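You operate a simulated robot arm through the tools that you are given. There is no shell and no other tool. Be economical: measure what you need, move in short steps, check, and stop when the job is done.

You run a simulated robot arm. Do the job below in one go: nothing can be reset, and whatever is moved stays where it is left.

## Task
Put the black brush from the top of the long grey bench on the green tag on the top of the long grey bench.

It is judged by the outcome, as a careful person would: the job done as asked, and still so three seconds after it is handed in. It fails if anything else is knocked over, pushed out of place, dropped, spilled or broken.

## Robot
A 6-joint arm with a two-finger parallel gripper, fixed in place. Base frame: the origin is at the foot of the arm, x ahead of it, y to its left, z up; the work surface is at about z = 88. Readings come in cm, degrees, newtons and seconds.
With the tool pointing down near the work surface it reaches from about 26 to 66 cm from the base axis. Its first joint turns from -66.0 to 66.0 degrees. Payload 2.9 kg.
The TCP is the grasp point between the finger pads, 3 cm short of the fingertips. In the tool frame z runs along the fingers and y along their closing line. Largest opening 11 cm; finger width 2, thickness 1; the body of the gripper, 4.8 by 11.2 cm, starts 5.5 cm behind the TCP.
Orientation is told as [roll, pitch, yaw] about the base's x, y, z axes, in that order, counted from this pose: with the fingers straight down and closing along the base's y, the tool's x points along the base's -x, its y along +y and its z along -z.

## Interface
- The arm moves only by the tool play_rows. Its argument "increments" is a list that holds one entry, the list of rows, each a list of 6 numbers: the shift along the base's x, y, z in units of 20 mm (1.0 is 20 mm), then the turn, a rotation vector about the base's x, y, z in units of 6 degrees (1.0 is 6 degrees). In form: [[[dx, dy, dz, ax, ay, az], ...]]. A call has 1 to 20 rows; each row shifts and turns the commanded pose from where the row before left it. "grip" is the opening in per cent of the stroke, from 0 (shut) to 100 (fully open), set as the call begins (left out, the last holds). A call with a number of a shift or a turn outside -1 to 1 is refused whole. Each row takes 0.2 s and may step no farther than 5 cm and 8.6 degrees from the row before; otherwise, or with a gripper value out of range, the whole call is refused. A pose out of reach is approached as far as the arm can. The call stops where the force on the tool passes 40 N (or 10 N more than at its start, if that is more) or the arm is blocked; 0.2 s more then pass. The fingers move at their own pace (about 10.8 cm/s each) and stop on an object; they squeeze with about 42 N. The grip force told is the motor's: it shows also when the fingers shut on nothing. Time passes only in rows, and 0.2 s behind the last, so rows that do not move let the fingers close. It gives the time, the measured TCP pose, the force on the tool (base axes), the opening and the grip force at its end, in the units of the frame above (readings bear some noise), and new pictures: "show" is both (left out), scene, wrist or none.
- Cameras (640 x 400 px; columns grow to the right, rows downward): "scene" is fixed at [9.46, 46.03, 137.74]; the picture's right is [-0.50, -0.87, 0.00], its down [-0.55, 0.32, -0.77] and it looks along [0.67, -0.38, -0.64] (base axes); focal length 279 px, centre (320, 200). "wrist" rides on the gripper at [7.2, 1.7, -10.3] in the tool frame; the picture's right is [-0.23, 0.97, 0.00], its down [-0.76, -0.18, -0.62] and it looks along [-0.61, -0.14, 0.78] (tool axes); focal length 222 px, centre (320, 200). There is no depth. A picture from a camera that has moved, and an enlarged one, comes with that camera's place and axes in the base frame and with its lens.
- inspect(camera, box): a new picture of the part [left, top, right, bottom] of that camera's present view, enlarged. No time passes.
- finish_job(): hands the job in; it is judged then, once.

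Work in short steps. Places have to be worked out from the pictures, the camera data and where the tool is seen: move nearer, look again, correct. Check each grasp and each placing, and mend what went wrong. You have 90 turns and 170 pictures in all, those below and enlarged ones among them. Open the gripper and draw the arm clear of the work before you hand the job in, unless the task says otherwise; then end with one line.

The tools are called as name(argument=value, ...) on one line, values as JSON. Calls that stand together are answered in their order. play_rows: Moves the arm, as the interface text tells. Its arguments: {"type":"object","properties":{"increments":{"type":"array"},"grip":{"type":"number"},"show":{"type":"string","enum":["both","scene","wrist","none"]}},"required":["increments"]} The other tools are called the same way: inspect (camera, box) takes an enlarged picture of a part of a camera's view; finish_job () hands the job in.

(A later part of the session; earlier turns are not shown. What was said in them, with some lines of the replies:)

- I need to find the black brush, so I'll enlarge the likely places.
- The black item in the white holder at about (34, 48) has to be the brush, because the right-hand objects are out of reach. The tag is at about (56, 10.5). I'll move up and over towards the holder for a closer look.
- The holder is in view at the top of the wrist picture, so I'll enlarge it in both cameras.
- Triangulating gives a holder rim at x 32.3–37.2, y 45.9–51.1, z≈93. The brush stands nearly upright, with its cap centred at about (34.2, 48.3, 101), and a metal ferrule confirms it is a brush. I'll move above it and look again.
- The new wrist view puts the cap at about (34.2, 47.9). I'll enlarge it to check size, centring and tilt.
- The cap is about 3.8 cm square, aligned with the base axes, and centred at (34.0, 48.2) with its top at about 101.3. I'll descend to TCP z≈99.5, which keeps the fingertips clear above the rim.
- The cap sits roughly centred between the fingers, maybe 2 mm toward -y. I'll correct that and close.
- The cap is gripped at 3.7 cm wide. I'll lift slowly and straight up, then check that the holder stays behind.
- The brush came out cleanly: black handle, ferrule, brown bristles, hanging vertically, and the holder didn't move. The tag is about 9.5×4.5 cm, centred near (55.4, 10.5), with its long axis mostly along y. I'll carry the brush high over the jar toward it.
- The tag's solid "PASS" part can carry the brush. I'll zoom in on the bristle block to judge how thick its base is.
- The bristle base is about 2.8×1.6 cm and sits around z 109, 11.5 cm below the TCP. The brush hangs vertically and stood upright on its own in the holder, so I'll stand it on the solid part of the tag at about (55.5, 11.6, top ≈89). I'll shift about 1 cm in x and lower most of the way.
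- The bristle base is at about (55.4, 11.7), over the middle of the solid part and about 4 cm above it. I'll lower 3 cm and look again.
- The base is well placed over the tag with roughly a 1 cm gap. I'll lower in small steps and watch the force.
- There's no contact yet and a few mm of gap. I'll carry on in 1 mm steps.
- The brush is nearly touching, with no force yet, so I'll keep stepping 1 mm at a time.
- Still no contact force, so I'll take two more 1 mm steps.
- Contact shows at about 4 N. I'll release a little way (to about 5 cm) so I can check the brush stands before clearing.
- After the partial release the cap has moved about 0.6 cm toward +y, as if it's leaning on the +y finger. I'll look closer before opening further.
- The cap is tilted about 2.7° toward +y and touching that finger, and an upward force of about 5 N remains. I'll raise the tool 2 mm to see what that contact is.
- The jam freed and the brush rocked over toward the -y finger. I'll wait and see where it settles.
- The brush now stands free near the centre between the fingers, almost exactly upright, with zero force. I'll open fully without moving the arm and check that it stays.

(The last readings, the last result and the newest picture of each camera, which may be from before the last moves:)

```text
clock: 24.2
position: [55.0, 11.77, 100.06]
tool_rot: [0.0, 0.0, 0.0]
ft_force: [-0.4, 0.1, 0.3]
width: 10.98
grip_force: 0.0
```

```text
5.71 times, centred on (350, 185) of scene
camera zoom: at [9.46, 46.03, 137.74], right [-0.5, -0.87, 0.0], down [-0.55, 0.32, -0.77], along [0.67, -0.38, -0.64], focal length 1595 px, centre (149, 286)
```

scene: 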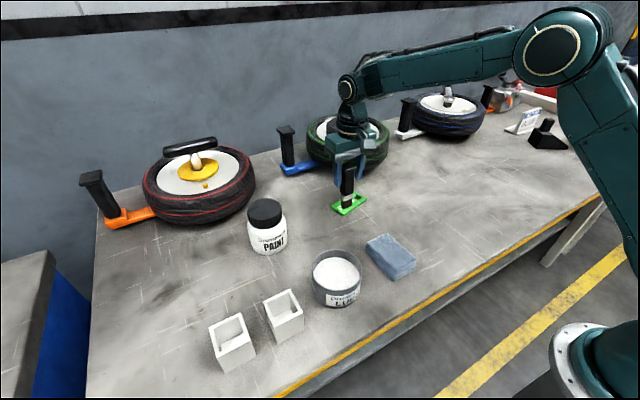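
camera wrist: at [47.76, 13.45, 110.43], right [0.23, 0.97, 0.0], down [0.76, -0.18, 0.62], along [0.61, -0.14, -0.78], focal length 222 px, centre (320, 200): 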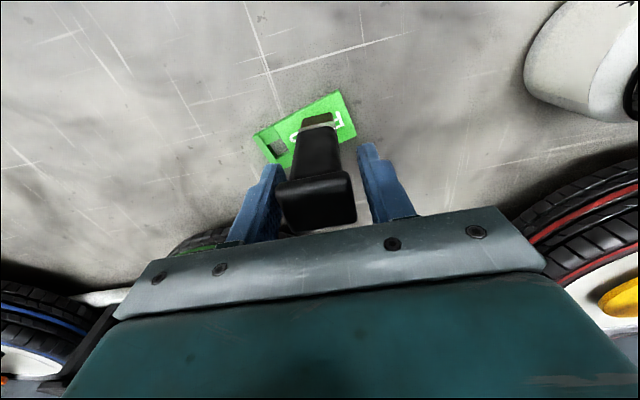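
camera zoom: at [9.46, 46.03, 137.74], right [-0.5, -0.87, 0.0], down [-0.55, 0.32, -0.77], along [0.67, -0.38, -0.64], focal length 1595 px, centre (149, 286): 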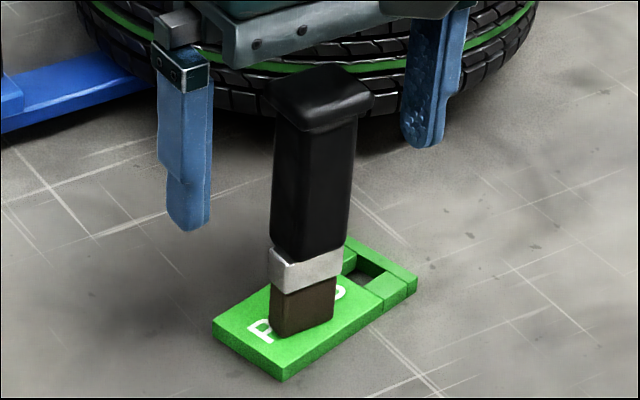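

It stands on its own with the fingers fully open. I'll lift straight up and clear.

play_rows(increments=[[[0, 0, 0.3, 0, 0, 0], [0, 0, 0.5, 0, 0, 0], [0, 0, 0.8, 0, 0, 0], [0, 0, 1, 0, 0, 0], [0, 0, 1, 0, 0, 0], [0, 0, 1, 0, 0, 0], [0, 0, 1, 0, 0, 0], [0, 0, 1, 0, 0, 0], [0, 0, 1, 0, 0, 0], [0, 0, 1, 0, 0, 0], [-1, 0, 0.5, 0, 0, 0], [-1, 0, 0, 0, 0, 0], [-1, 0, 0, 0, 0, 0], [-1, 0, 0, 0, 0, 0], [0, 0, 0, 0, 0, 0], [0, 0, 0, 0, 0, 0], [0, 0, 0, 0, 0, 0], [0, 0, 0, 0, 0, 0]]])

inspect(camera="scene", box=[310, 130, 390, 230])

```text
clock: 28.0
position: [46.96, 11.83, 118.31]
tool_rot: [0.0, -0.1, -0.1]
ft_force: [-0.4, 0.3, 0.1]
width: 10.99
grip_force: 0.1
camera wrist: at [39.77, 13.36, 128.65], right [0.23, 0.97, 0.0], down [0.76, -0.18, 0.62], along [0.61, -0.14, -0.78], focal length 222 px, centre (320, 200)
```

scene: 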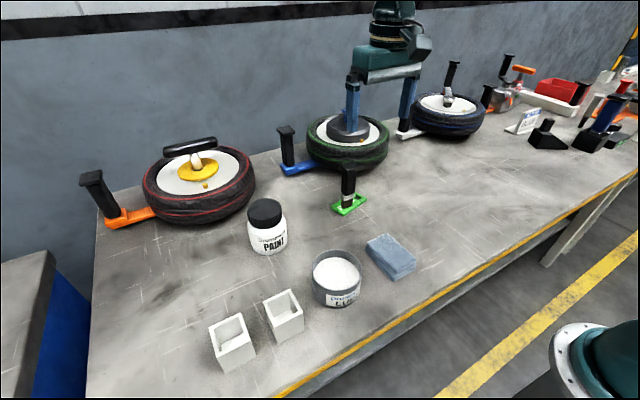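
wrist: 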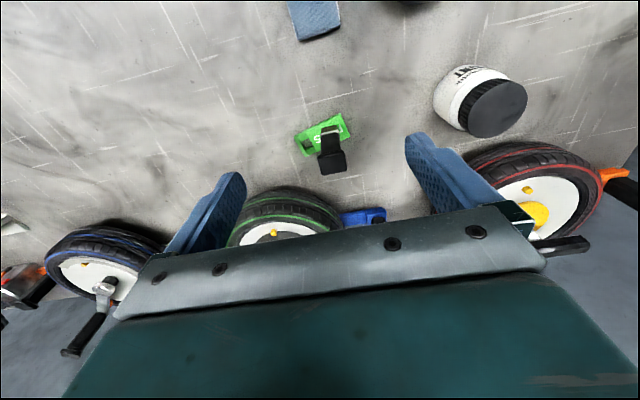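

```text
4.00 times, centred on (350, 180) of scene
camera zoom: at [9.46, 46.03, 137.74], right [-0.5, -0.87, 0.0], down [-0.55, 0.32, -0.77], along [0.67, -0.38, -0.64], focal length 1117 px, centre (200, 280)
```

zoom: 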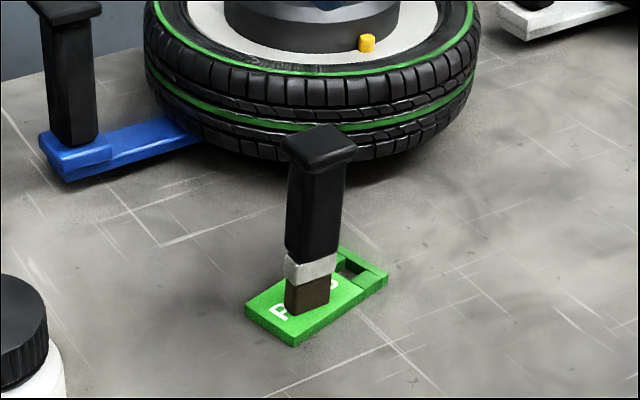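

The brush is standing steadily on the green tag, the arm is clear, and nothing else has moved. I'm handing the job in.

finish_job()

```text
The job is handed in.
```

The black brush is standing upright on the green "PASS" tag; it stayed up after release, the gripper is open and clear, and nothing else was moved.
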